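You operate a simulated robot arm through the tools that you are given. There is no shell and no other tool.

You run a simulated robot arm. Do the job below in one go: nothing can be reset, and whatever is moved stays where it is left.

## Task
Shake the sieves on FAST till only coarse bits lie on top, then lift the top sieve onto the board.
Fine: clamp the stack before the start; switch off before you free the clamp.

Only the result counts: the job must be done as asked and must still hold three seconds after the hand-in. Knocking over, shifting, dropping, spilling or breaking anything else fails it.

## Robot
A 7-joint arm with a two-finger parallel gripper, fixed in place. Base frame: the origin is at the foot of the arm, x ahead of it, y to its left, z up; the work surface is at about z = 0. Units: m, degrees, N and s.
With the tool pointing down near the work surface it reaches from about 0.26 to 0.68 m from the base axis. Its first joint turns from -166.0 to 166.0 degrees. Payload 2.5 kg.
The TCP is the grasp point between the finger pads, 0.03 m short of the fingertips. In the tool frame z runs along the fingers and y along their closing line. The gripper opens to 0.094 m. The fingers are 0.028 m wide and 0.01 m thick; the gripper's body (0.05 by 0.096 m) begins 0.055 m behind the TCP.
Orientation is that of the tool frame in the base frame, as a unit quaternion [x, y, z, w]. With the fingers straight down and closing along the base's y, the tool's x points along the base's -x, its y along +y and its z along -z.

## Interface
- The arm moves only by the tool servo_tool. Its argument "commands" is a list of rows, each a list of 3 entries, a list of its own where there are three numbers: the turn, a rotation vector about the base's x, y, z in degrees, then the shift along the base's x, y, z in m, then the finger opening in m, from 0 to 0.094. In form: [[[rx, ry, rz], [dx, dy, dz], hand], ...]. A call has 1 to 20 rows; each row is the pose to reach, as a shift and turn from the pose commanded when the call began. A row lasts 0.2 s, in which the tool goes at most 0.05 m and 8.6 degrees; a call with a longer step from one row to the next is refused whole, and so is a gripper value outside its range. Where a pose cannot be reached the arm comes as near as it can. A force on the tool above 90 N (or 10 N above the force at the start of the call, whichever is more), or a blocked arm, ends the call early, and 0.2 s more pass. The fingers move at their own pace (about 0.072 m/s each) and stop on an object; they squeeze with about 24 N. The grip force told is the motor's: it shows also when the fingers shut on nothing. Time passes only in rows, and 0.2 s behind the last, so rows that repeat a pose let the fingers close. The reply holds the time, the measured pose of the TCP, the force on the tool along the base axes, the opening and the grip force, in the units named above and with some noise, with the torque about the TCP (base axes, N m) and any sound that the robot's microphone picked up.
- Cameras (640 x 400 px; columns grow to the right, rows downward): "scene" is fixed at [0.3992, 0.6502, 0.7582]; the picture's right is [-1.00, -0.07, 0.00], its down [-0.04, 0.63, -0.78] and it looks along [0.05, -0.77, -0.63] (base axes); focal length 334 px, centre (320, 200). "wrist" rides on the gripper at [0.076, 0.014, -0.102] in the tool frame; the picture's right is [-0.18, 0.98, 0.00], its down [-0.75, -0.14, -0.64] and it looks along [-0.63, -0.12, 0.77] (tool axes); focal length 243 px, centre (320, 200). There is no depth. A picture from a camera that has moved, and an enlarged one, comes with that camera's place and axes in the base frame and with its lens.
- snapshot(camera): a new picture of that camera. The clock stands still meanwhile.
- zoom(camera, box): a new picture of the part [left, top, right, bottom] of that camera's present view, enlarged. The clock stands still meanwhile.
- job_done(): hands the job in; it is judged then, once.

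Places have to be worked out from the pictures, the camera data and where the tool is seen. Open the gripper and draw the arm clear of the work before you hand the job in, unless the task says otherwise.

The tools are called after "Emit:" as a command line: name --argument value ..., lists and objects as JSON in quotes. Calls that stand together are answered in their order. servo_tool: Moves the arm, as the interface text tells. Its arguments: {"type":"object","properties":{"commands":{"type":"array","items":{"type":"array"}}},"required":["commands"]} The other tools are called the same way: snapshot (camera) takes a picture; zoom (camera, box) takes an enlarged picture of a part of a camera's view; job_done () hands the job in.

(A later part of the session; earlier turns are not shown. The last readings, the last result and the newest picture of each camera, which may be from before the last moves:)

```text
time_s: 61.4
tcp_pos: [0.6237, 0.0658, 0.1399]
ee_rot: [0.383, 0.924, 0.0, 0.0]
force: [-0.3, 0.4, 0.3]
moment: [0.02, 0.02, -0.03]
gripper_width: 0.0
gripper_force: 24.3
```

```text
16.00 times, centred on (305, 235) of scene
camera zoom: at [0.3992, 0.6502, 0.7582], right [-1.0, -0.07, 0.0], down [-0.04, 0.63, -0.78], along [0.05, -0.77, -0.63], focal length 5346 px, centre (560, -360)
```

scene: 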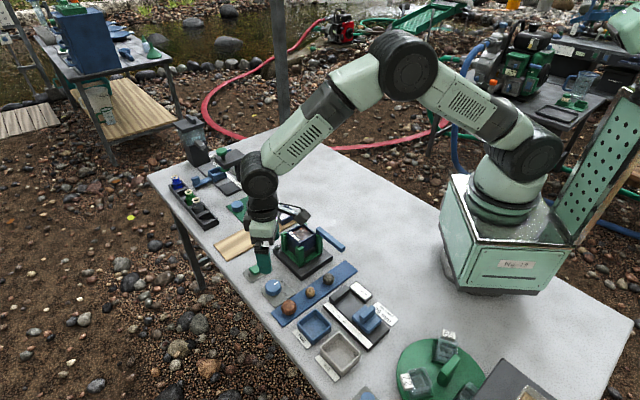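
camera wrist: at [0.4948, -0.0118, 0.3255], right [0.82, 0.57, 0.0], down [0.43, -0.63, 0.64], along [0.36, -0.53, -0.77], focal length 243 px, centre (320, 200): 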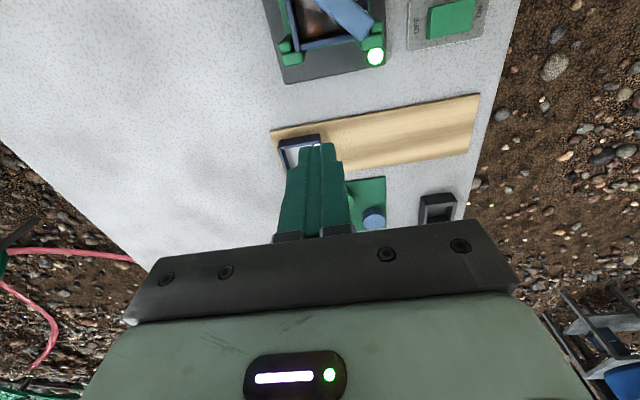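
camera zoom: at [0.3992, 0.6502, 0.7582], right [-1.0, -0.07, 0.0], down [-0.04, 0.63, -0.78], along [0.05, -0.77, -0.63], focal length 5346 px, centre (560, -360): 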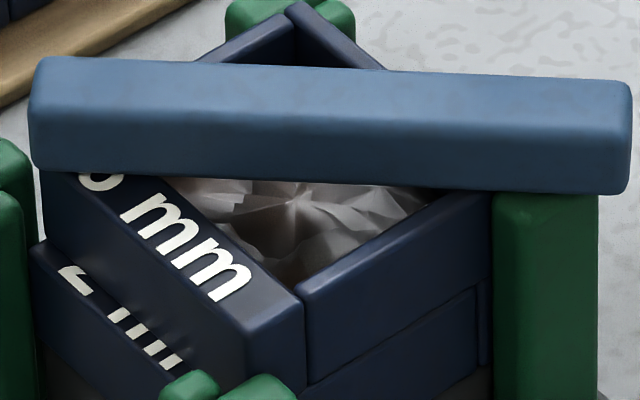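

Heap level has been steady for about 25 s of FAST shaking, so I switch off now. The OFF end is at about (0.6035, 0.043); I move above it, descend, and look.

Emit:
servo_tool --commands '[[[0, 0, 0], [-0.021, -0.0215, 0], 0.0], [[0, 0, 0], [-0.021, -0.0215, -0.03], 0.0], [[0, 0, 0], [-0.021, -0.0215, -0.06], 0.0], [[0, 0, 0], [-0.021, -0.0215, -0.08], 0.0], [[0, 0, 0], [-0.021, -0.0215, -0.08], 0.0]]'

Emit:
zoom --camera "wrist" --box '[240, 60, 400, 190]'

Emit:
zoom --camera "scene" --box '[230, 220, 320, 290]'

```text
time_s: 62.6
tcp_pos: [0.6047, 0.0469, 0.0625]
ee_rot: [0.382, 0.924, 0.0, -0.001]
force: [-0.9, -0.5, 0.1]
moment: [0.04, 0.01, 0.01]
gripper_width: 0.0001
gripper_force: 23.8
```

```text
3.08 times, centred on (320, 125) of wrist
camera zoom: at [0.5617, 0.1091, 0.1629], right [0.83, 0.56, 0.0], down [0.43, -0.63, 0.64], along [0.36, -0.53, -0.77], focal length 746 px, centre (320, 431)
```

zoom: 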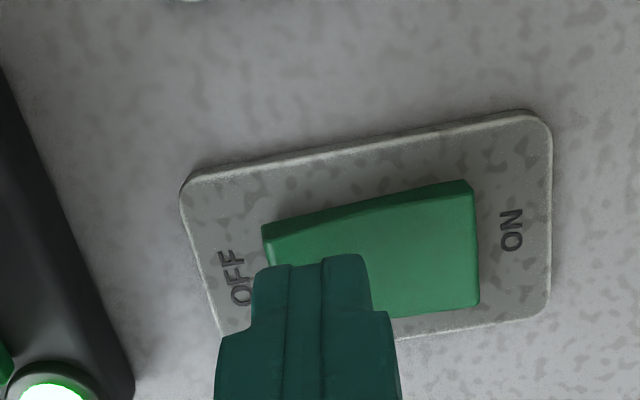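

```text
5.71 times, centred on (275, 255) of scene
camera zoom: at [0.3992, 0.6502, 0.7582], right [-1.0, -0.07, 0.0], down [-0.04, 0.63, -0.78], along [0.05, -0.77, -0.63], focal length 1909 px, centre (577, -114)
```

zoom: 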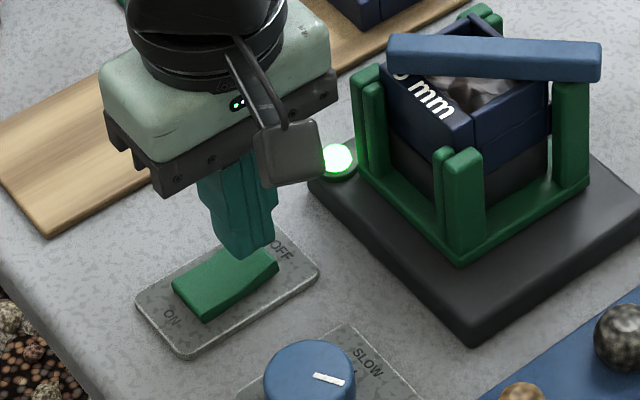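

The fingertip is above the raised OFF end. I press down to the depth that worked on the other side.

Emit:
servo_tool --commands '[[[0, 0, 0], [0, 0, -0.004], 0.0], [[0, 0, 0], [0, 0, -0.008], 0.0], [[0, 0, 0], [0, 0, -0.012], 0.0], [[0, 0, 0], [0, 0, -0.0155], 0.0], [[0, 0, 0], [0, 0, -0.0155], 0.0]]'

Emit:
zoom --camera "scene" --box '[230, 220, 320, 290]'

```text
time_s: 63.8
tcp_pos: [0.6035, 0.0447, 0.0452]
ee_rot: [0.383, 0.924, -0.001, -0.001]
force: [-16.4, -5.5, 19.1]
moment: [-0.03, 0.3, 0.06]
gripper_width: 0.0002
gripper_force: 23.7
```

```text
5.71 times, centred on (275, 255) of scene
camera zoom: at [0.3992, 0.6502, 0.7582], right [-1.0, -0.07, 0.0], down [-0.04, 0.63, -0.78], along [0.05, -0.77, -0.63], focal length 1909 px, centre (577, -114)
```

zoom: 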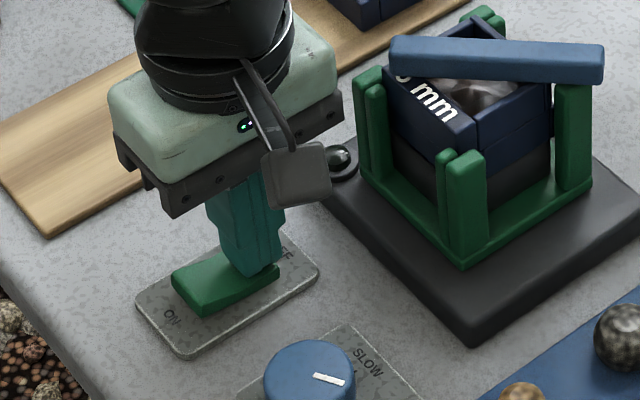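

The lamp is dark: the shaker is off. I lift off and move the hand out of the way to inspect the still sieve with the clamp still on.

Emit:
servo_tool --commands '[[[0, 0, 0], [0, 0, 0.03], 0.0], [[0, 0, 0], [0, 0, 0.07], 0.0], [[0, 0, 0], [0.01, 0.01, 0.11], 0.0], [[0, 0, 0], [0.02, 0.02, 0.13], 0.0], [[0, 0, 0], [0.02, 0.02, 0.13], 0.0]]'

Emit:
zoom --camera "scene" --box '[280, 215, 330, 253]'

Emit:
zoom --camera "scene" --box '[292, 226, 318, 244]'

Emit:
snapshot --camera "wrist"

```text
time_s: 65.0
tcp_pos: [0.622, 0.0637, 0.1757]
ee_rot: [0.383, 0.924, 0.001, 0.001]
force: [0.8, -1.2, 0.2]
moment: [0.0, -0.02, 0.01]
gripper_width: 0.0002
gripper_force: 24.1
```

```text
10.53 times, centred on (305, 234) of scene
camera zoom: at [0.3992, 0.6502, 0.7582], right [-1.0, -0.07, 0.0], down [-0.04, 0.63, -0.78], along [0.05, -0.77, -0.63], focal length 3517 px, centre (478, -158)
```

zoom: 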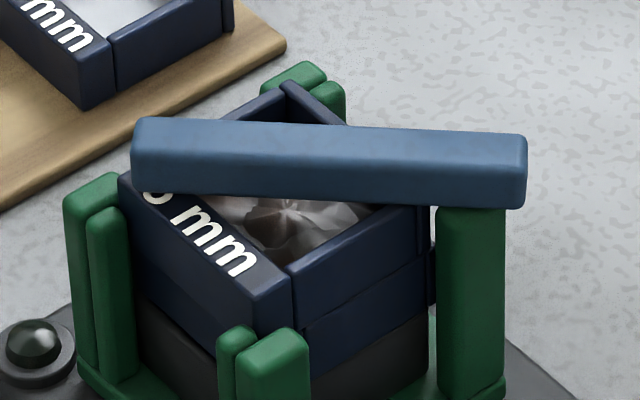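

```text
16.00 times, centred on (305, 235) of scene
camera zoom: at [0.3992, 0.6502, 0.7582], right [-1.0, -0.07, 0.0], down [-0.04, 0.63, -0.78], along [0.05, -0.77, -0.63], focal length 5346 px, centre (560, -360)
```

zoom: 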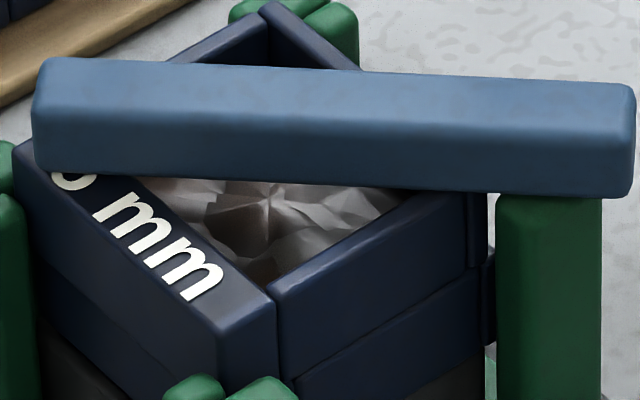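

```text
taken
camera wrist: at [0.5792, 0.1271, 0.2766], right [0.83, 0.56, 0.0], down [0.43, -0.63, 0.64], along [0.36, -0.53, -0.77], focal length 243 px, centre (320, 200)
```

wrist: 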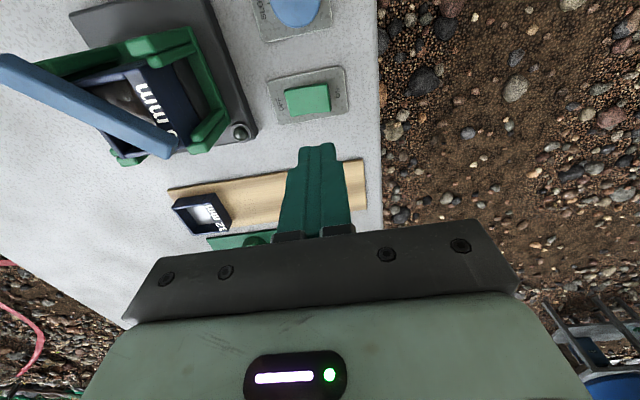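

Everything is still, lamp dark. Now I free the clamp: turn to yaw 0, open the fingers and go over the bar again at (0.517, -0.0115).

Emit:
servo_tool --commands '[[[0, 0, 5], [0, 0, 0.03], 0.03], [[0, 0, 12], [-0.02, -0.015, 0.05], 0.05], [[0, 0, 20], [-0.045, -0.03, 0.05], 0.05], [[0, 0, 28], [-0.07, -0.045, 0.05], 0.05], [[0, 0, 36], [-0.09, -0.06, 0.045], 0.05], [[0, 0, 44], [-0.1065, -0.0745, 0.035], 0.05], [[0, 0, 45], [-0.1065, -0.0745, 0.025], 0.05], [[0, 0, 45], [-0.1065, -0.0745, 0.025], 0.05]]'

Emit:
snapshot --camera "wrist"

Emit:
zoom --camera "wrist" --box '[220, 20, 420, 170]'

```text
time_s: 66.8
tcp_pos: [0.5177, -0.0115, 0.1988]
ee_rot: [-0.001, 1.0, 0.0, 0.0]
force: [0.1, -0.1, -0.3]
moment: [0.02, 0.02, -0.02]
gripper_width: 0.0498
gripper_force: 0.1
```

```text
taken
camera wrist: at [0.4411, 0.0026, 0.3003], right [0.18, 0.98, 0.0], down [0.75, -0.14, 0.64], along [0.63, -0.12, -0.77], focal length 243 px, centre (320, 200)
```

wrist: 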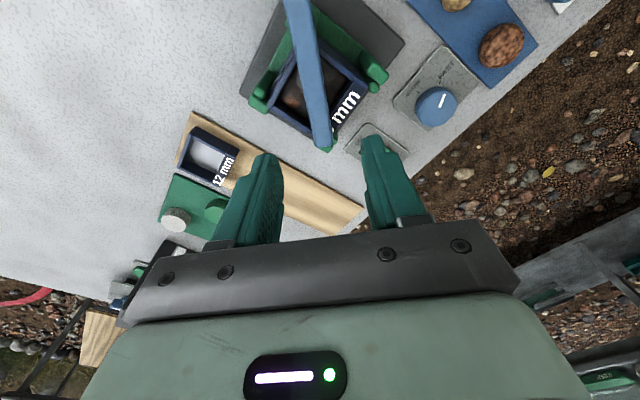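

```text
2.67 times, centred on (320, 95) of wrist
camera zoom: at [0.4411, 0.0026, 0.3003], right [0.18, 0.98, 0.0], down [0.75, -0.14, 0.64], along [0.63, -0.12, -0.77], focal length 647 px, centre (320, 480)
```

zoom: 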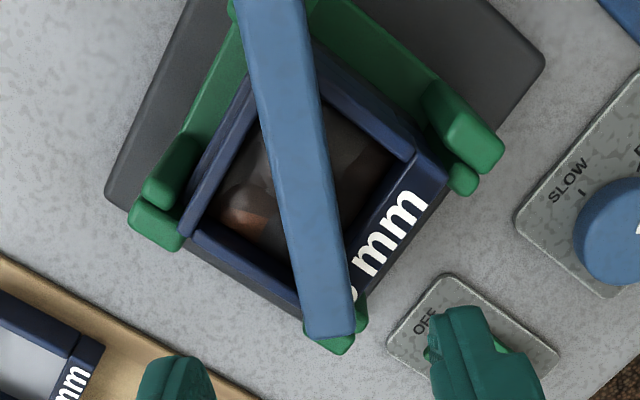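

The bar is centred between the fingers. I descend to straddle it at the same height as before and narrow the gap.

Emit:
servo_tool --commands '[[[0, 0, 0], [0, 0, -0.03], 0.045], [[0, 0, 0], [0, 0, -0.055], 0.04], [[0, 0, 0], [0, 0, -0.0655], 0.035], [[0, 0, 0], [0, 0, -0.0655], 0.024], [[0, 0, 0], [0, 0, -0.0655], 0.024]]'

Emit:
zoom --camera "wrist" --box '[180, 0, 440, 210]'

```text
time_s: 68.0
tcp_pos: [0.5189, -0.0109, 0.1333]
ee_rot: [0.001, 1.0, 0.0, 0.0]
force: [0.5, -0.6, 0.3]
moment: [-0.03, -0.02, 0.07]
gripper_width: 0.0237
gripper_force: 0.1
```

```text
1.90 times, centred on (310, 105) of wrist
camera zoom: at [0.4418, 0.0026, 0.2347], right [0.18, 0.98, 0.0], down [0.75, -0.14, 0.64], along [0.63, -0.12, -0.77], focal length 462 px, centre (339, 381)
```

zoom: 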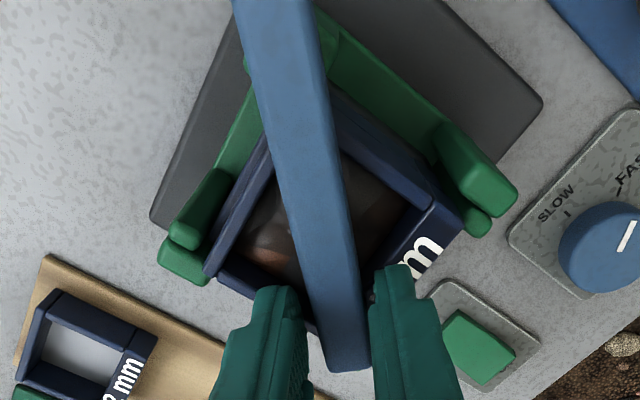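

Bar straddled again. I swing it back anticlockwise in the reverse arc, first 24° with a force check.

Emit:
servo_tool --commands '[[[0, 0, 8], [-0.0007, 0.0104, 0], 0.024], [[0, 0, 16], [-0.0029, 0.0207, 0], 0.024], [[0, 0, 24], [-0.0065, 0.0305, 0], 0.024]]'

Emit:
zoom --camera "scene" --box '[270, 205, 350, 260]'

```text
time_s: 68.8
tcp_pos: [0.5104, 0.0197, 0.1342]
ee_rot: [-0.208, 0.978, 0.0, 0.0]
force: [-0.5, -0.5, -0.1]
moment: [-0.01, 0.02, -0.02]
gripper_width: 0.0238
gripper_force: 0.2
```

```text
7.27 times, centred on (310, 232) of scene
camera zoom: at [0.3992, 0.6502, 0.7582], right [-1.0, -0.07, 0.0], down [-0.04, 0.63, -0.78], along [0.05, -0.77, -0.63], focal length 2430 px, centre (393, -36)
```

zoom: 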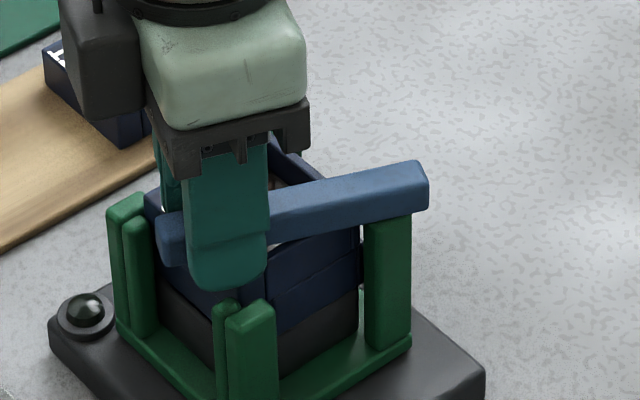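

The lever comes away freely. I continue the arc back to its original open position at 135°.

Emit:
servo_tool --commands '[[[0, 0, 8], [-0.0049, 0.0092, 0], 0.024], [[0, 0, 16], [-0.011, 0.0177, 0], 0.024], [[0, 0, 24], [-0.0183, 0.0252, 0], 0.024], [[0, 0, 32], [-0.0266, 0.0317, 0], 0.024], [[0, 0, 40], [-0.0356, 0.0369, 0], 0.024], [[0, 0, 48], [-0.0453, 0.0408, 0], 0.024], [[0, 0, 56], [-0.0555, 0.0434, 0], 0.024], [[0, 0, 64], [-0.0659, 0.0445, 0], 0.024], [[0, 0, 72], [-0.0763, 0.0441, 0], 0.024], [[0, 0, 80], [-0.0866, 0.0423, 0], 0.024], [[0, 0, 88], [-0.0966, 0.039, 0], 0.024], [[0, 0, 96], [-0.106, 0.0345, 0], 0.024], [[0, 0, 104], [-0.1147, 0.0286, 0], 0.024], [[0, 0, 108], [-0.1186, 0.0255, 0], 0.024], [[0, 0, 108], [-0.1186, 0.0255, 0], 0.024]]'

Emit:
snapshot --camera "wrist"

Emit:
zoom --camera "scene" --box '[270, 205, 370, 270]'

```text
time_s: 72.0
tcp_pos: [0.3926, 0.0445, 0.1336]
ee_rot: [0.914, -0.406, 0.0, -0.001]
force: [0.3, -0.2, 0.3]
moment: [0.02, -0.03, 0.0]
gripper_width: 0.024
gripper_force: 0.1
```

```text
taken
camera wrist: at [0.4322, -0.023, 0.235], right [-0.85, -0.52, 0.0], down [-0.4, 0.65, 0.64], along [-0.34, 0.55, -0.77], focal length 243 px, centre (320, 200)
```

wrist: 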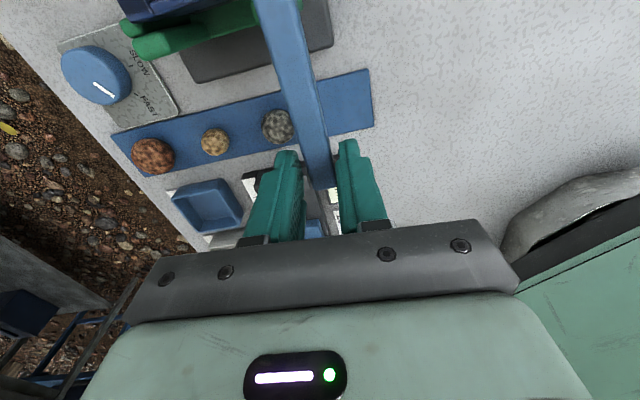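

```text
6.15 times, centred on (320, 238) of scene
camera zoom: at [0.3992, 0.6502, 0.7582], right [-1.0, -0.07, 0.0], down [-0.04, 0.63, -0.78], along [0.05, -0.77, -0.63], focal length 2056 px, centre (320, -31)
```

zoom: 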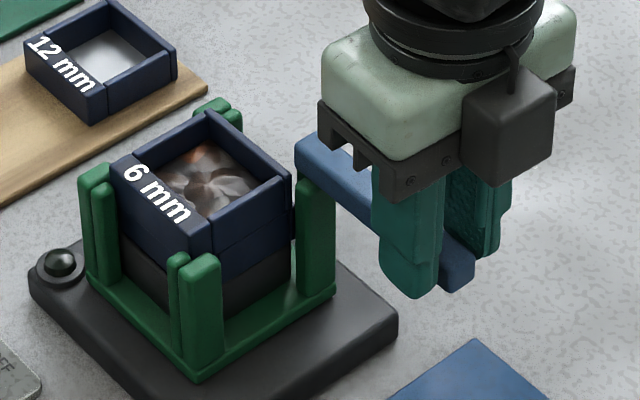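

The clamp is open again and the sieve is exposed. I zoom in on its contents.

Emit:
zoom --camera "scene" --box '[284, 220, 320, 244]'

Emit:
zoom --camera "scene" --box '[280, 215, 330, 253]'

```text
16.00 times, centred on (302, 232) of scene
camera zoom: at [0.3992, 0.6502, 0.7582], right [-1.0, -0.07, 0.0], down [-0.04, 0.63, -0.78], along [0.05, -0.77, -0.63], focal length 5346 px, centre (608, -312)
```

zoom: 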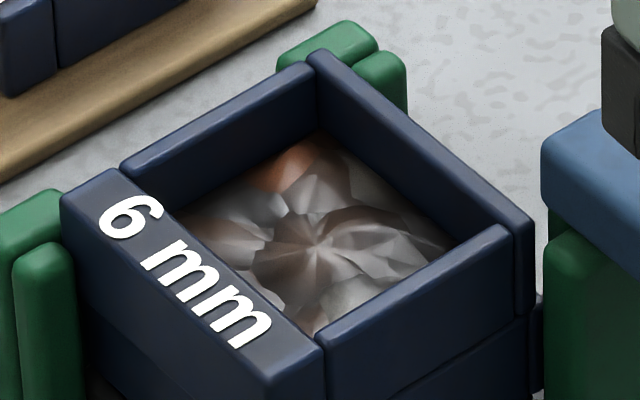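

```text
10.53 times, centred on (305, 234) of scene
camera zoom: at [0.3992, 0.6502, 0.7582], right [-1.0, -0.07, 0.0], down [-0.04, 0.63, -0.78], along [0.05, -0.77, -0.63], focal length 3517 px, centre (478, -158)
```

zoom: 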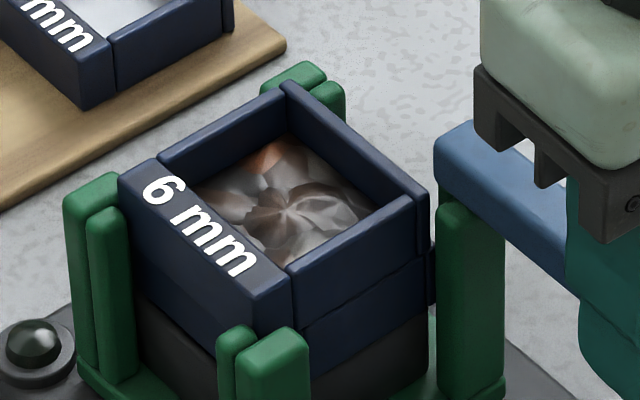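

The surface is clearly lower than at the start and no small grains are evident. I back off the lever and take an unobstructed look from above with the wrist camera before lifting.

Emit:
servo_tool --commands '[[[0, 0, 0], [0, 0, 0], 0.036], [[0, 0, 0], [0, 0, 0.03], 0.036], [[0, 0, -8], [0, 0, 0.07], 0.036], [[0, 0, -16], [0.01, 0, 0.1], 0.036], [[0, 0, -24], [0.03, 0, 0.116], 0.036], [[0, 0, -32], [0.05, 0, 0.116], 0.036], [[0, 0, -40], [0.07, 0, 0.116], 0.036], [[0, 0, -48], [0.09, 0, 0.116], 0.036], [[0, 0, -56], [0.105, -0.01, 0.116], 0.036], [[0, 0, -64], [0.12, -0.03, 0.116], 0.036], [[0, 0, -72], [0.13, -0.04, 0.116], 0.036], [[0, 0, -80], [0.132, -0.044, 0.116], 0.036], [[0, 0, -87], [0.132, -0.044, 0.116], 0.036], [[0, 0, -87], [0.132, -0.044, 0.116], 0.036]]'

Emit:
snapshot --camera "wrist"

Emit:
zoom --camera "wrist" --box '[250, 0, 390, 100]'

Emit:
zoom --camera "scene" --box '[270, 205, 370, 270]'

```text
time_s: 75.0
tcp_pos: [0.5231, 0.0006, 0.2506]
ee_rot: [-0.381, 0.924, 0.0, 0.001]
force: [0.1, 0.0, -0.2]
moment: [0.0, -0.01, 0.0]
gripper_width: 0.036
gripper_force: 0.1
```

```text
taken
camera wrist: at [0.4598, -0.0437, 0.3516], right [-0.56, 0.83, 0.0], down [0.63, 0.43, 0.64], along [0.53, 0.36, -0.77], focal length 243 px, centre (320, 200)
```

wrist: 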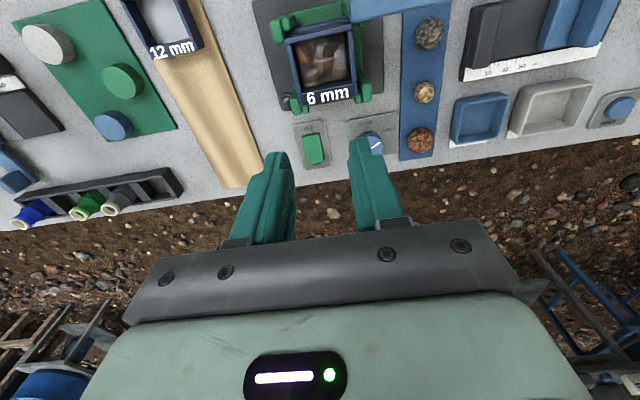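

```text
4.00 times, centred on (320, 50) of wrist
camera zoom: at [0.4598, -0.0437, 0.3516], right [-0.56, 0.83, 0.0], down [0.63, 0.43, 0.64], along [0.53, 0.36, -0.77], focal length 970 px, centre (320, 800)
```

zoom: 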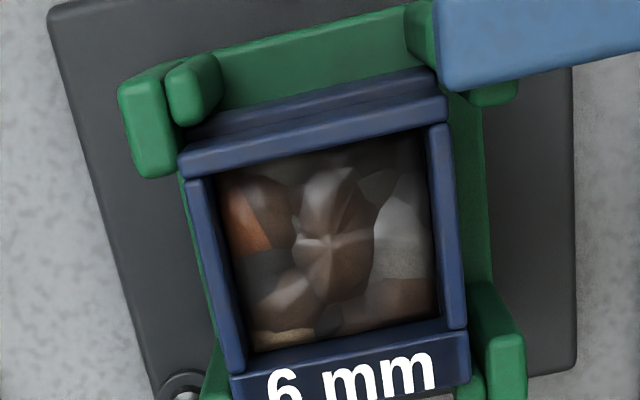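

```text
6.15 times, centred on (320, 238) of scene
camera zoom: at [0.3992, 0.6502, 0.7582], right [-1.0, -0.07, 0.0], down [-0.04, 0.63, -0.78], along [0.05, -0.77, -0.63], focal length 2056 px, centre (320, -31)
```

zoom: 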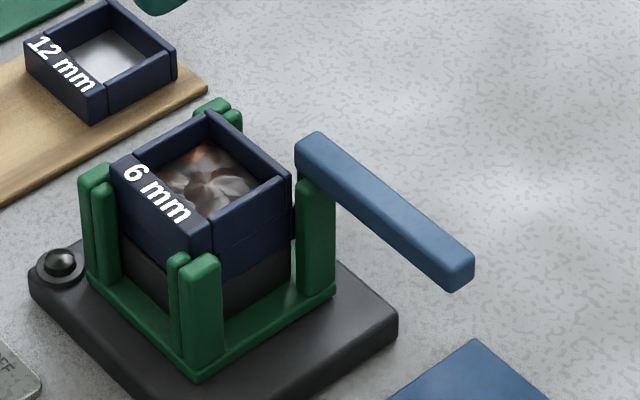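

I zoom tighter on the interior to look for any small grains.

Emit:
zoom --camera "wrist" --box '[293, 30, 357, 92]'

Emit:
zoom --camera "scene" --box '[294, 226, 314, 240]'

```text
6.45 times, centred on (325, 61) of wrist
camera zoom: at [0.4598, -0.0437, 0.3516], right [-0.56, 0.83, 0.0], down [0.63, 0.43, 0.64], along [0.53, 0.36, -0.77], focal length 1565 px, centre (288, 1097)
```

zoom: 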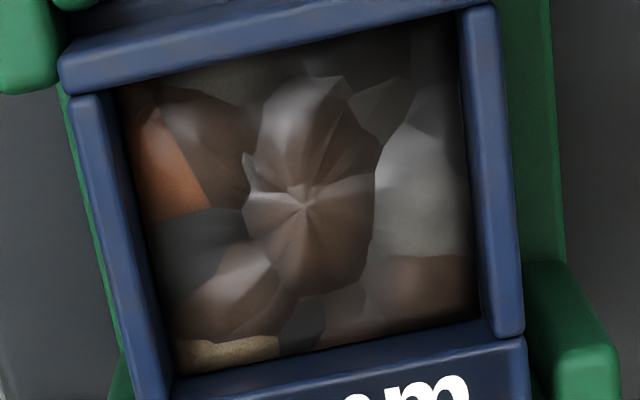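

```text
16.00 times, centred on (304, 233) of scene
camera zoom: at [0.3992, 0.6502, 0.7582], right [-1.0, -0.07, 0.0], down [-0.04, 0.63, -0.78], along [0.05, -0.77, -0.63], focal length 5346 px, centre (576, -328)
```

zoom: 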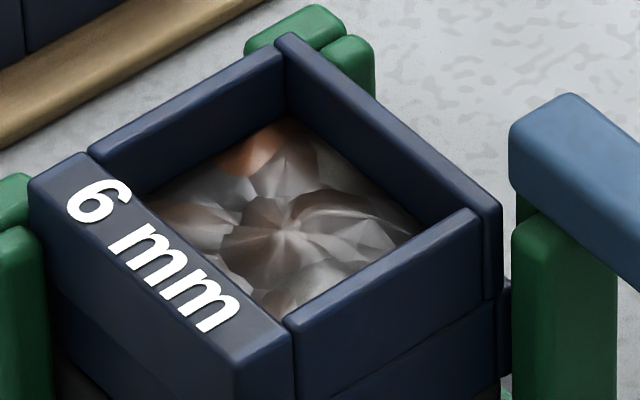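

Only large chunks are visible in the sieve, no fine grains. The top sieve's centre is at about (0.4995, -0.012), rim z≈0.095, about 60 mm square at 45°; I go above it with fingers open, closing across its two side walls.

Emit:
servo_tool --commands '[[[0, 0, 0], [-0.0244, -0.0125, 0], 0.09], [[0, 0, 0], [-0.0244, -0.0125, -0.04], 0.09], [[0, 0, 0], [-0.0244, -0.0125, -0.08], 0.09], [[0, 0, 0], [-0.0244, -0.0125, -0.1], 0.09], [[0, 0, 0], [-0.0244, -0.0125, -0.1], 0.09]]'

Emit:
snapshot --camera "wrist"

Emit:
zoom --camera "wrist" --box '[200, 60, 440, 210]'

Emit:
zoom --camera "scene" --box '[265, 190, 345, 250]'

```text
time_s: 76.2
tcp_pos: [0.4986, -0.0133, 0.1499]
ee_rot: [-0.382, 0.924, 0.0, 0.0]
force: [-0.3, -0.4, 0.4]
moment: [0.0, -0.01, 0.0]
gripper_width: 0.0901
gripper_force: 0.1
```

```text
taken
camera wrist: at [0.4352, -0.0571, 0.2511], right [-0.56, 0.83, 0.0], down [0.63, 0.43, 0.64], along [0.53, 0.36, -0.77], focal length 243 px, centre (320, 200)
```

wrist: 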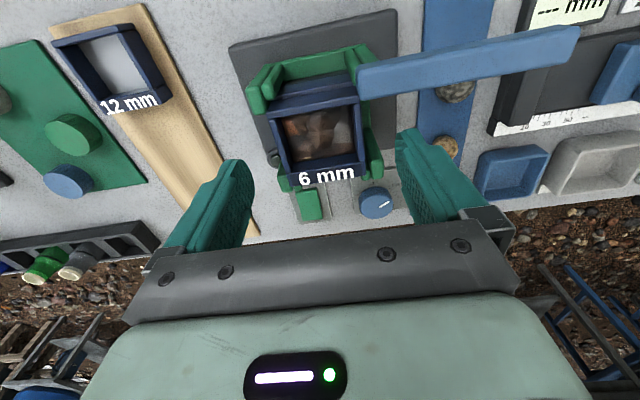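

```text
2.67 times, centred on (320, 135) of wrist
camera zoom: at [0.4352, -0.0571, 0.2511], right [-0.56, 0.83, 0.0], down [0.63, 0.43, 0.64], along [0.53, 0.36, -0.77], focal length 647 px, centre (320, 373)
```

zoom: 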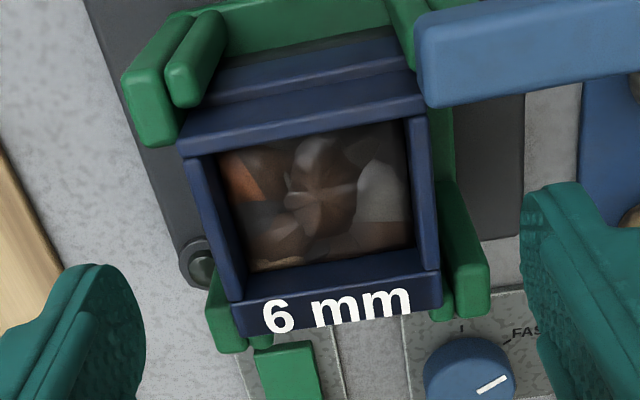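

```text
6.67 times, centred on (305, 220) of scene
camera zoom: at [0.3992, 0.6502, 0.7582], right [-1.0, -0.07, 0.0], down [-0.04, 0.63, -0.78], along [0.05, -0.77, -0.63], focal length 2227 px, centre (420, 67)
```

zoom: 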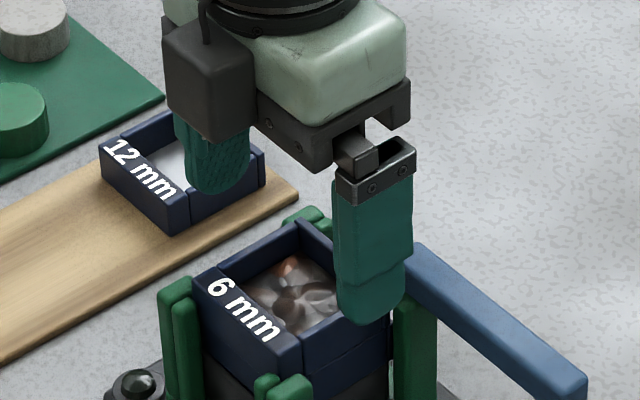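

The sieve is centred under the tool and aligned. I zoom on the corner posts to make sure the fingers (28 mm wide) will fit between them along each side wall.

Emit:
zoom --camera "wrist" --box '[330, 90, 400, 190]'

Emit:
zoom --camera "wrist" --box '[235, 60, 305, 200]'

Emit:
zoom --camera "scene" --box '[285, 215, 335, 260]'

```text
4.00 times, centred on (365, 140) of wrist
camera zoom: at [0.4352, -0.0571, 0.2511], right [-0.56, 0.83, 0.0], down [0.63, 0.43, 0.64], along [0.53, 0.36, -0.77], focal length 970 px, centre (140, 440)
```

zoom: 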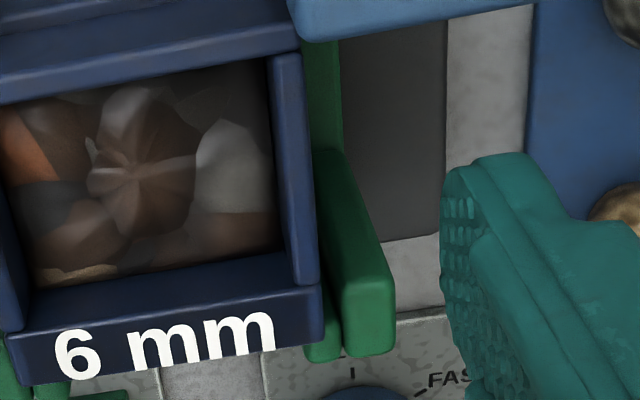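

```text
2.86 times, centred on (270, 130) of wrist
camera zoom: at [0.4352, -0.0571, 0.2511], right [-0.56, 0.83, 0.0], down [0.63, 0.43, 0.64], along [0.53, 0.36, -0.77], focal length 693 px, centre (463, 400)
```

zoom: 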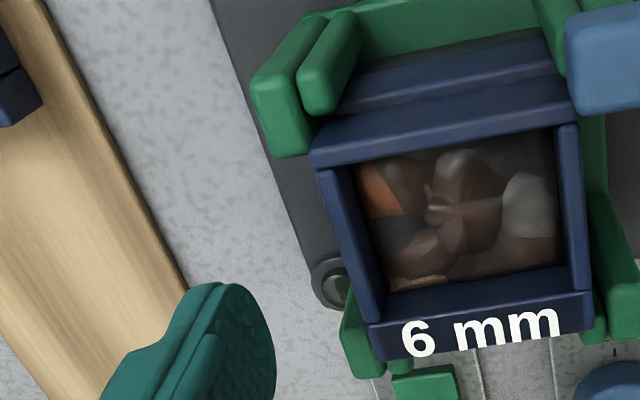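

```text
8.89 times, centred on (310, 238) of scene
camera zoom: at [0.3992, 0.6502, 0.7582], right [-1.0, -0.07, 0.0], down [-0.04, 0.63, -0.78], along [0.05, -0.77, -0.63], focal length 2970 px, centre (409, -133)
```

zoom: 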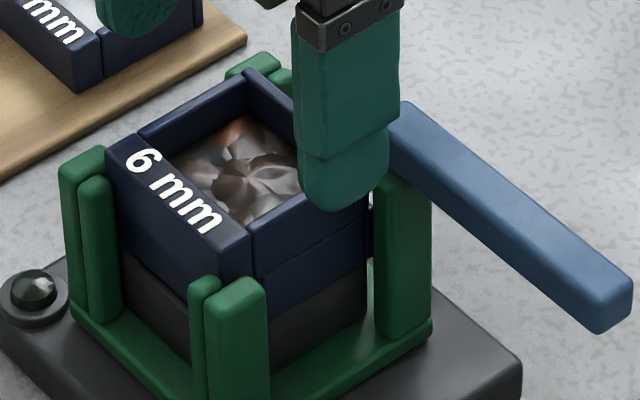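

The posts leave u ∈ (-0.026, +0.02) free on each side, so the fingers fit with a 2 mm shift. I lower so the fingertips reach z≈0.079, just above the seam to the second sieve, without closing yet.

Emit:
servo_tool --commands '[[[0, 0, 0], [-0.002, -0.002, -0.01], 0.09], [[0, 0, 0], [-0.002, -0.002, -0.025], 0.09], [[0, 0, 0], [-0.002, -0.002, -0.036], 0.09], [[0, 0, 0], [-0.002, -0.002, -0.041], 0.09], [[0, 0, 0], [-0.002, -0.002, -0.041], 0.09]]'

Emit:
snapshot --camera "wrist"

Emit:
zoom --camera "scene" --box '[275, 205, 335, 255]'

```text
time_s: 77.4
tcp_pos: [0.4982, -0.013, 0.1092]
ee_rot: [-0.383, 0.924, 0.0, 0.0]
force: [0.0, 1.1, 0.8]
moment: [-0.01, 0.01, -0.02]
gripper_width: 0.0901
gripper_force: 0.0
```

```text
taken
camera wrist: at [0.4344, -0.0581, 0.2106], right [-0.56, 0.83, 0.0], down [0.63, 0.43, 0.64], along [0.53, 0.36, -0.77], focal length 243 px, centre (320, 200)
```

wrist: 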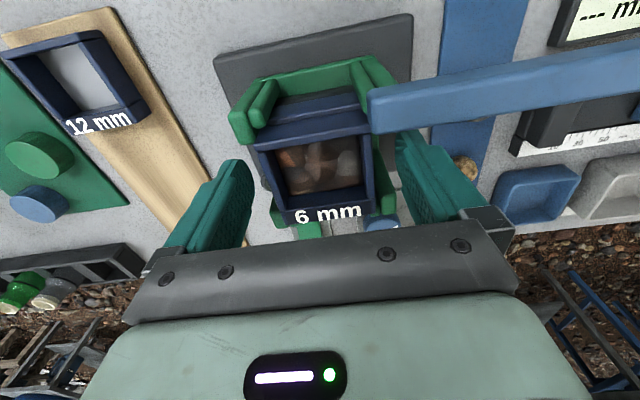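

```text
8.00 times, centred on (305, 230) of scene
camera zoom: at [0.3992, 0.6502, 0.7582], right [-1.0, -0.07, 0.0], down [-0.04, 0.63, -0.78], along [0.05, -0.77, -0.63], focal length 2673 px, centre (440, -40)
```

zoom: 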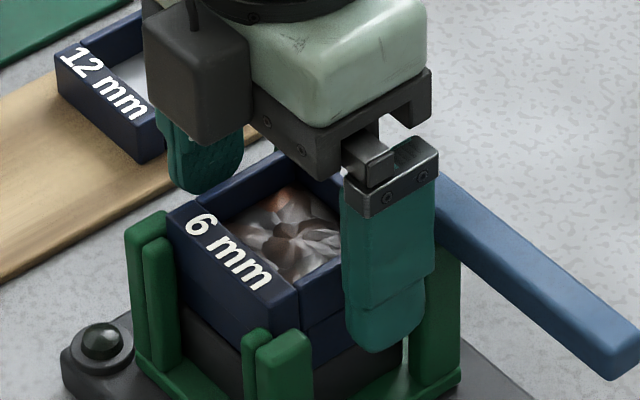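

No contact on the way down; the fingers flank the two side walls. I close gently.

Emit:
servo_tool --commands '[[[0, 0, 0], [0, 0, 0], 0.07], [[0, 0, 0], [0, 0, 0], 0.062], [[0, 0, 0], [0, 0, 0], 0.056], [[0, 0, 0], [0, 0, 0], 0.05], [[0, 0, 0], [0, 0, 0], 0.05]]'

Emit:
zoom --camera "wrist" --box '[200, 40, 440, 240]'

Emit:
zoom --camera "scene" --box '[275, 205, 335, 255]'

```text
time_s: 78.6
tcp_pos: [0.4984, -0.014, 0.1088]
ee_rot: [-0.382, 0.924, 0.0, 0.0]
force: [-0.1, -0.1, 1.1]
moment: [0.0, 0.01, 0.0]
gripper_width: 0.0589
gripper_force: 23.9
```

```text
2.00 times, centred on (320, 140) of wrist
camera zoom: at [0.4344, -0.0582, 0.2107], right [-0.56, 0.83, 0.0], down [0.63, 0.43, 0.64], along [0.53, 0.36, -0.77], focal length 485 px, centre (320, 320)
```

zoom: 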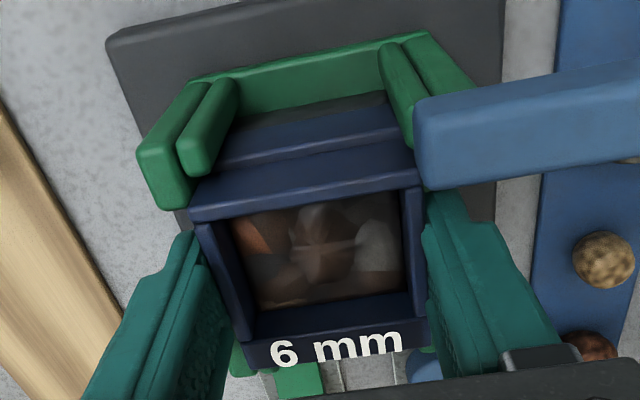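

```text
8.00 times, centred on (305, 230) of scene
camera zoom: at [0.3992, 0.6502, 0.7582], right [-1.0, -0.07, 0.0], down [-0.04, 0.63, -0.78], along [0.05, -0.77, -0.63], focal length 2673 px, centre (440, -40)
```

zoom: 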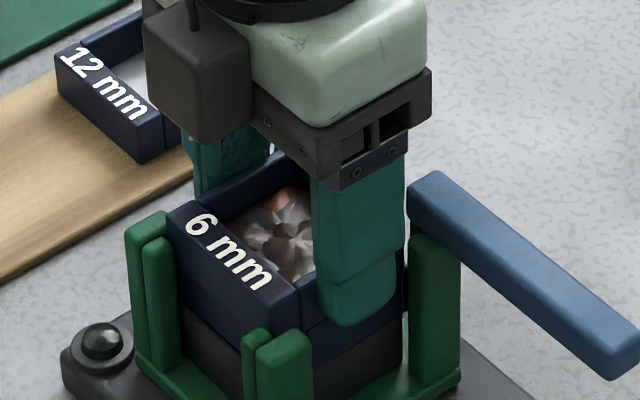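

The sieve is gripped (58.9 mm). I lift just 6 mm and check that only the top sieve rises.

Emit:
servo_tool --commands '[[[0, 0, 0], [0, 0, 0.003], 0.05], [[0, 0, 0], [0, 0, 0.006], 0.05], [[0, 0, 0], [0, 0, 0.006], 0.05]]'

Emit:
zoom --camera "scene" --box '[275, 205, 335, 255]'

Emit:
zoom --camera "wrist" --box '[200, 40, 440, 240]'

```text
time_s: 79.4
tcp_pos: [0.4982, -0.0136, 0.1154]
ee_rot: [-0.383, 0.924, -0.001, 0.0]
force: [-0.6, -0.7, -0.7]
moment: [0.0, 0.0, 0.02]
gripper_width: 0.059
gripper_force: 24.0
```

```text
8.00 times, centred on (305, 230) of scene
camera zoom: at [0.3992, 0.6502, 0.7582], right [-1.0, -0.07, 0.0], down [-0.04, 0.63, -0.78], along [0.05, -0.77, -0.63], focal length 2673 px, centre (440, -40)
```

zoom: 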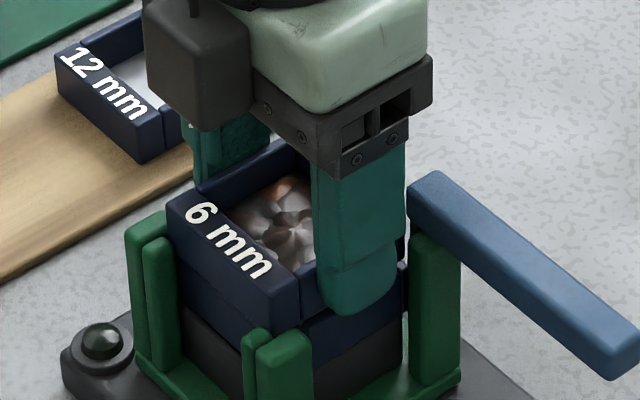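

```text
2.00 times, centred on (320, 140) of wrist
camera zoom: at [0.4341, -0.0578, 0.2166], right [-0.56, 0.83, 0.0], down [0.63, 0.43, 0.64], along [0.53, 0.36, -0.77], focal length 485 px, centre (320, 320)
```

zoom: 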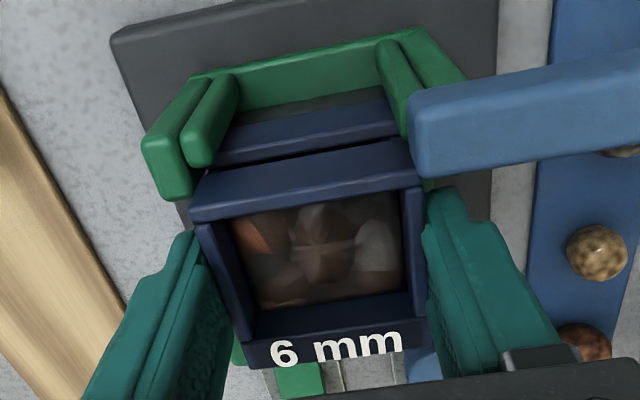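

Only the top sieve rises; the second stays behind. I lift it smoothly straight up, clear of the posts and lever.

Emit:
servo_tool --commands '[[[0, 0, 0], [0, 0, 0.008], 0.05], [[0, 0, 0], [0, 0, 0.02], 0.05], [[0, 0, 0], [0, 0, 0.035], 0.05], [[0, 0, 0], [0, 0, 0.05], 0.05], [[0, 0, 0], [0, 0, 0.065], 0.05], [[0, 0, 0], [0, 0, 0.078], 0.05], [[0, 0, 0], [0, 0, 0.085], 0.05], [[0, 0, 0], [0, 0, 0.085], 0.05]]'

Emit:
snapshot --camera "scene"

Emit:
zoom --camera "scene" --box '[245, 170, 345, 265]'

Emit:
snapshot --camera "wrist"

```text
time_s: 81.2
tcp_pos: [0.4976, -0.0133, 0.2006]
ee_rot: [-0.382, 0.924, 0.0, 0.0]
force: [0.4, -0.8, -1.0]
moment: [-0.02, 0.01, -0.02]
gripper_width: 0.059
gripper_force: 23.6
```

```text
taken
```

scene: 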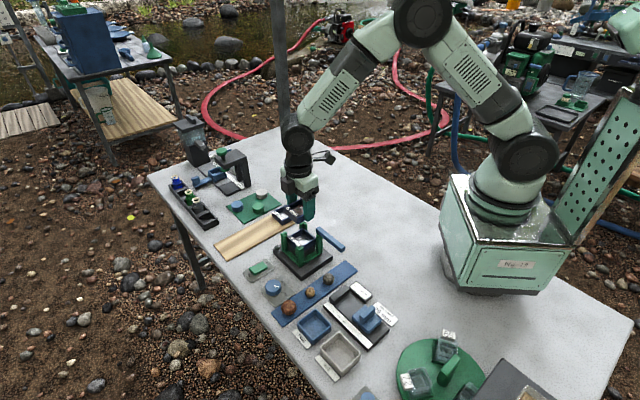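

```text
4.21 times, centred on (295, 218) of scene
camera zoom: at [0.3992, 0.6502, 0.7582], right [-1.0, -0.07, 0.0], down [-0.04, 0.63, -0.78], along [0.05, -0.77, -0.63], focal length 1407 px, centre (425, 126)
```

zoom: 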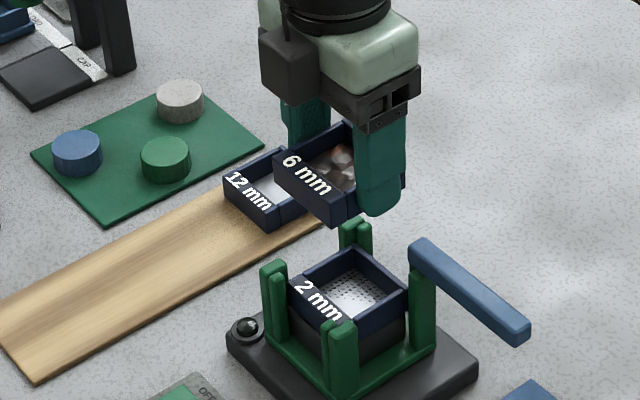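

```text
taken
camera wrist: at [0.4341, -0.0582, 0.3012], right [-0.56, 0.83, 0.0], down [0.63, 0.43, 0.64], along [0.53, 0.36, -0.77], focal length 243 px, centre (320, 200)
```

wrist: 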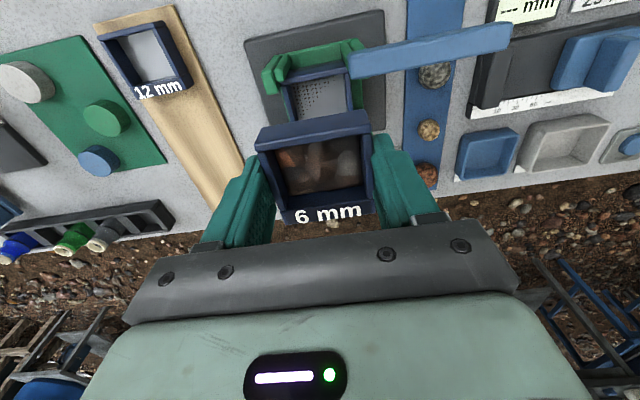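

The 6 mm sieve hangs level with its chunks, and the 2 mm sieve below is exposed. I zoom in on it to check where the fines went.

Emit:
zoom --camera "scene" --box '[288, 225, 328, 252]'

Emit:
zoom --camera "wrist" --box '[250, 30, 390, 130]'

Emit:
zoom --camera "wrist" --box '[250, 110, 380, 220]'

```text
14.81 times, centred on (308, 238) of scene
camera zoom: at [0.3992, 0.6502, 0.7582], right [-1.0, -0.07, 0.0], down [-0.04, 0.63, -0.78], along [0.05, -0.77, -0.63], focal length 4950 px, centre (498, -370)
```

zoom: 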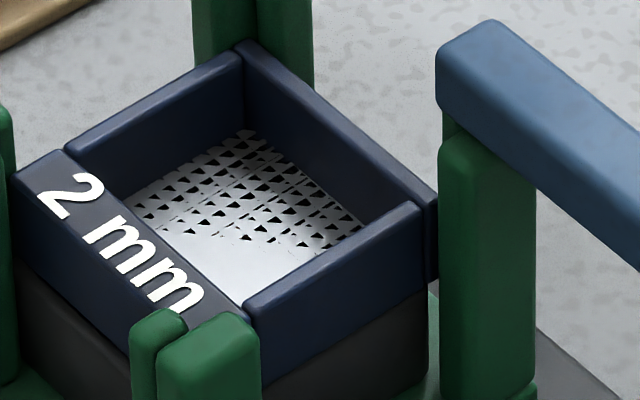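

```text
4.00 times, centred on (320, 80) of wrist
camera zoom: at [0.4341, -0.0582, 0.3012], right [-0.56, 0.83, 0.0], down [0.63, 0.43, 0.64], along [0.53, 0.36, -0.77], focal length 970 px, centre (320, 680)
```

zoom: 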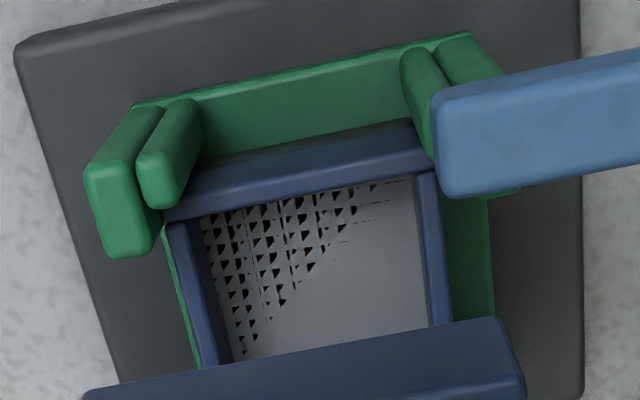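

```text
3.64 times, centred on (315, 165) of wrist
camera zoom: at [0.4341, -0.0582, 0.3012], right [-0.56, 0.83, 0.0], down [0.63, 0.43, 0.64], along [0.53, 0.36, -0.77], focal length 882 px, centre (338, 327)
```

zoom: 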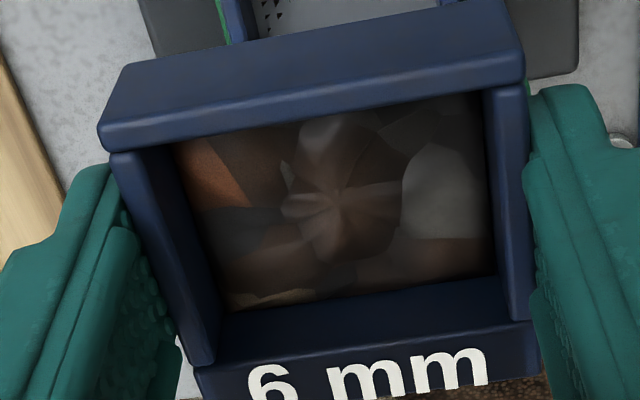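

The 2 mm sieve below is clean and the 6 mm sieve holds only the big chunks. I carry it level to above the free part of the wooden board, about (0.6425, -0.105).

Emit:
servo_tool --commands '[[[0, 0, 0], [0.008, -0.005, 0], 0.05], [[0, 0, 0], [0.025, -0.016, 0], 0.05], [[0, 0, 0], [0.048, -0.03, 0], 0.05], [[0, 0, 0], [0.073, -0.046, 0], 0.05], [[0, 0, 0], [0.098, -0.062, 0], 0.05], [[0, 0, 0], [0.12, -0.075, 0], 0.05], [[0, 0, 0], [0.137, -0.086, 0], 0.05], [[0, 0, 0], [0.145, -0.091, 0], 0.05], [[0, 0, 0], [0.145, -0.091, 0], 0.05]]'

Emit:
snapshot --camera "wrist"

Emit:
zoom --camera "scene" --box '[195, 160, 315, 265]'

```text
time_s: 83.2
tcp_pos: [0.6419, -0.1052, 0.199]
ee_rot: [-0.383, 0.924, 0.0, 0.0]
force: [0.8, -0.6, -0.2]
moment: [0.02, -0.01, 0.0]
gripper_width: 0.0592
gripper_force: 23.9
```

```text
taken
camera wrist: at [0.5794, -0.1494, 0.3011], right [-0.56, 0.83, 0.0], down [0.63, 0.43, 0.64], along [0.53, 0.36, -0.77], focal length 243 px, centre (320, 200)
```

wrist: 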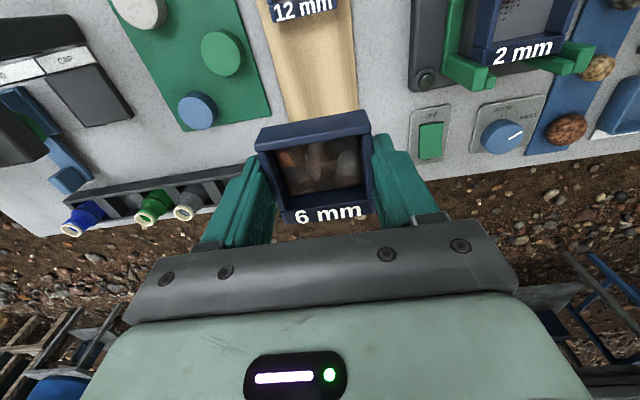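

```text
3.81 times, centred on (255, 212) of scene
camera zoom: at [0.3992, 0.6502, 0.7582], right [-1.0, -0.07, 0.0], down [-0.04, 0.63, -0.78], along [0.05, -0.77, -0.63], focal length 1273 px, centre (568, 152)
```

zoom: 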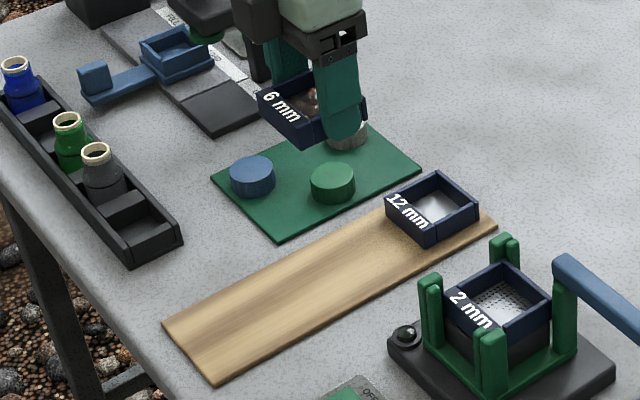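

The board spans w∈[-0.576,-0.488] here and the 12 mm sieve ends 33 mm short of mine, so the spot is clear. I lower to just above the board with a tiny centring shift.

Emit:
servo_tool --commands '[[[0, 0, 0], [0.001, -0.001, -0.01], 0.05], [[0, 0, 0], [0.002, -0.0025, -0.035], 0.05], [[0, 0, 0], [0.002, -0.0025, -0.065], 0.05], [[0, 0, 0], [0.002, -0.0025, -0.095], 0.05], [[0, 0, 0], [0.002, -0.0025, -0.12], 0.05], [[0, 0, 0], [0.002, -0.0025, -0.138], 0.05], [[0, 0, 0], [0.002, -0.0025, -0.145], 0.05], [[0, 0, 0], [0.002, -0.0025, -0.145], 0.05]]'

Emit:
snapshot --camera "wrist"

Emit:
zoom --camera "scene" --box '[205, 185, 315, 265]'

```text
time_s: 85.0
tcp_pos: [0.6439, -0.1078, 0.0544]
ee_rot: [-0.382, 0.924, 0.001, 0.0]
force: [-1.1, 0.6, -0.3]
moment: [-0.03, 0.03, 0.0]
gripper_width: 0.059
gripper_force: 24.1
```

```text
taken
camera wrist: at [0.5809, -0.1518, 0.1565], right [-0.56, 0.83, 0.0], down [0.63, 0.43, 0.64], along [0.53, 0.36, -0.77], focal length 243 px, centre (320, 200)
```

wrist: 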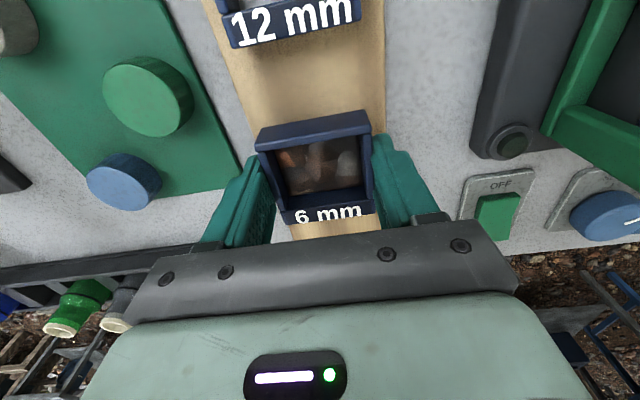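

```text
5.00 times, centred on (260, 225) of scene
camera zoom: at [0.3992, 0.6502, 0.7582], right [-1.0, -0.07, 0.0], down [-0.04, 0.63, -0.78], along [0.05, -0.77, -0.63], focal length 1670 px, centre (620, 75)
```

zoom: 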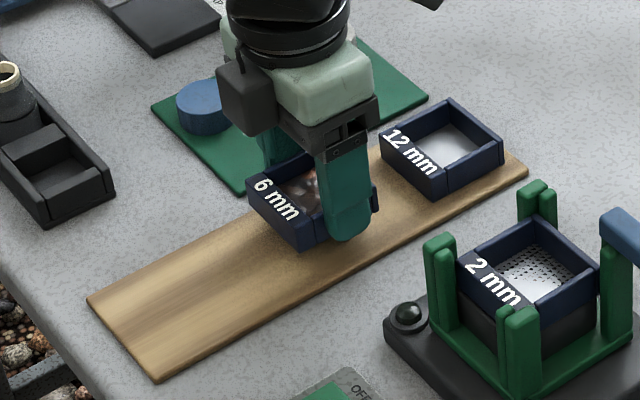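

The sieve hovers centrally over the board, well clear of the 12 mm sieve. I lower in small steps until it touches.

Emit:
servo_tool --commands '[[[0, 0, 0], [0, 0, -0.004], 0.05], [[0, 0, 0], [0, 0, -0.008], 0.05], [[0, 0, 0], [0, 0, -0.01], 0.05]]'

Emit:
zoom --camera "scene" --box '[225, 195, 305, 255]'

```text
time_s: 85.8
tcp_pos: [0.6446, -0.1065, 0.0448]
ee_rot: [-0.382, 0.924, 0.0, -0.001]
force: [-0.4, -0.4, -1.0]
moment: [-0.02, -0.01, 0.02]
gripper_width: 0.0589
gripper_force: 23.7
```

```text
6.67 times, centred on (265, 225) of scene
camera zoom: at [0.3992, 0.6502, 0.7582], right [-1.0, -0.07, 0.0], down [-0.04, 0.63, -0.78], along [0.05, -0.77, -0.63], focal length 2227 px, centre (687, 33)
```

zoom: 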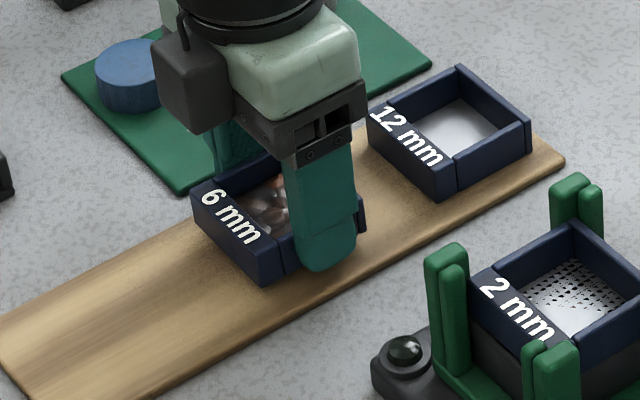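

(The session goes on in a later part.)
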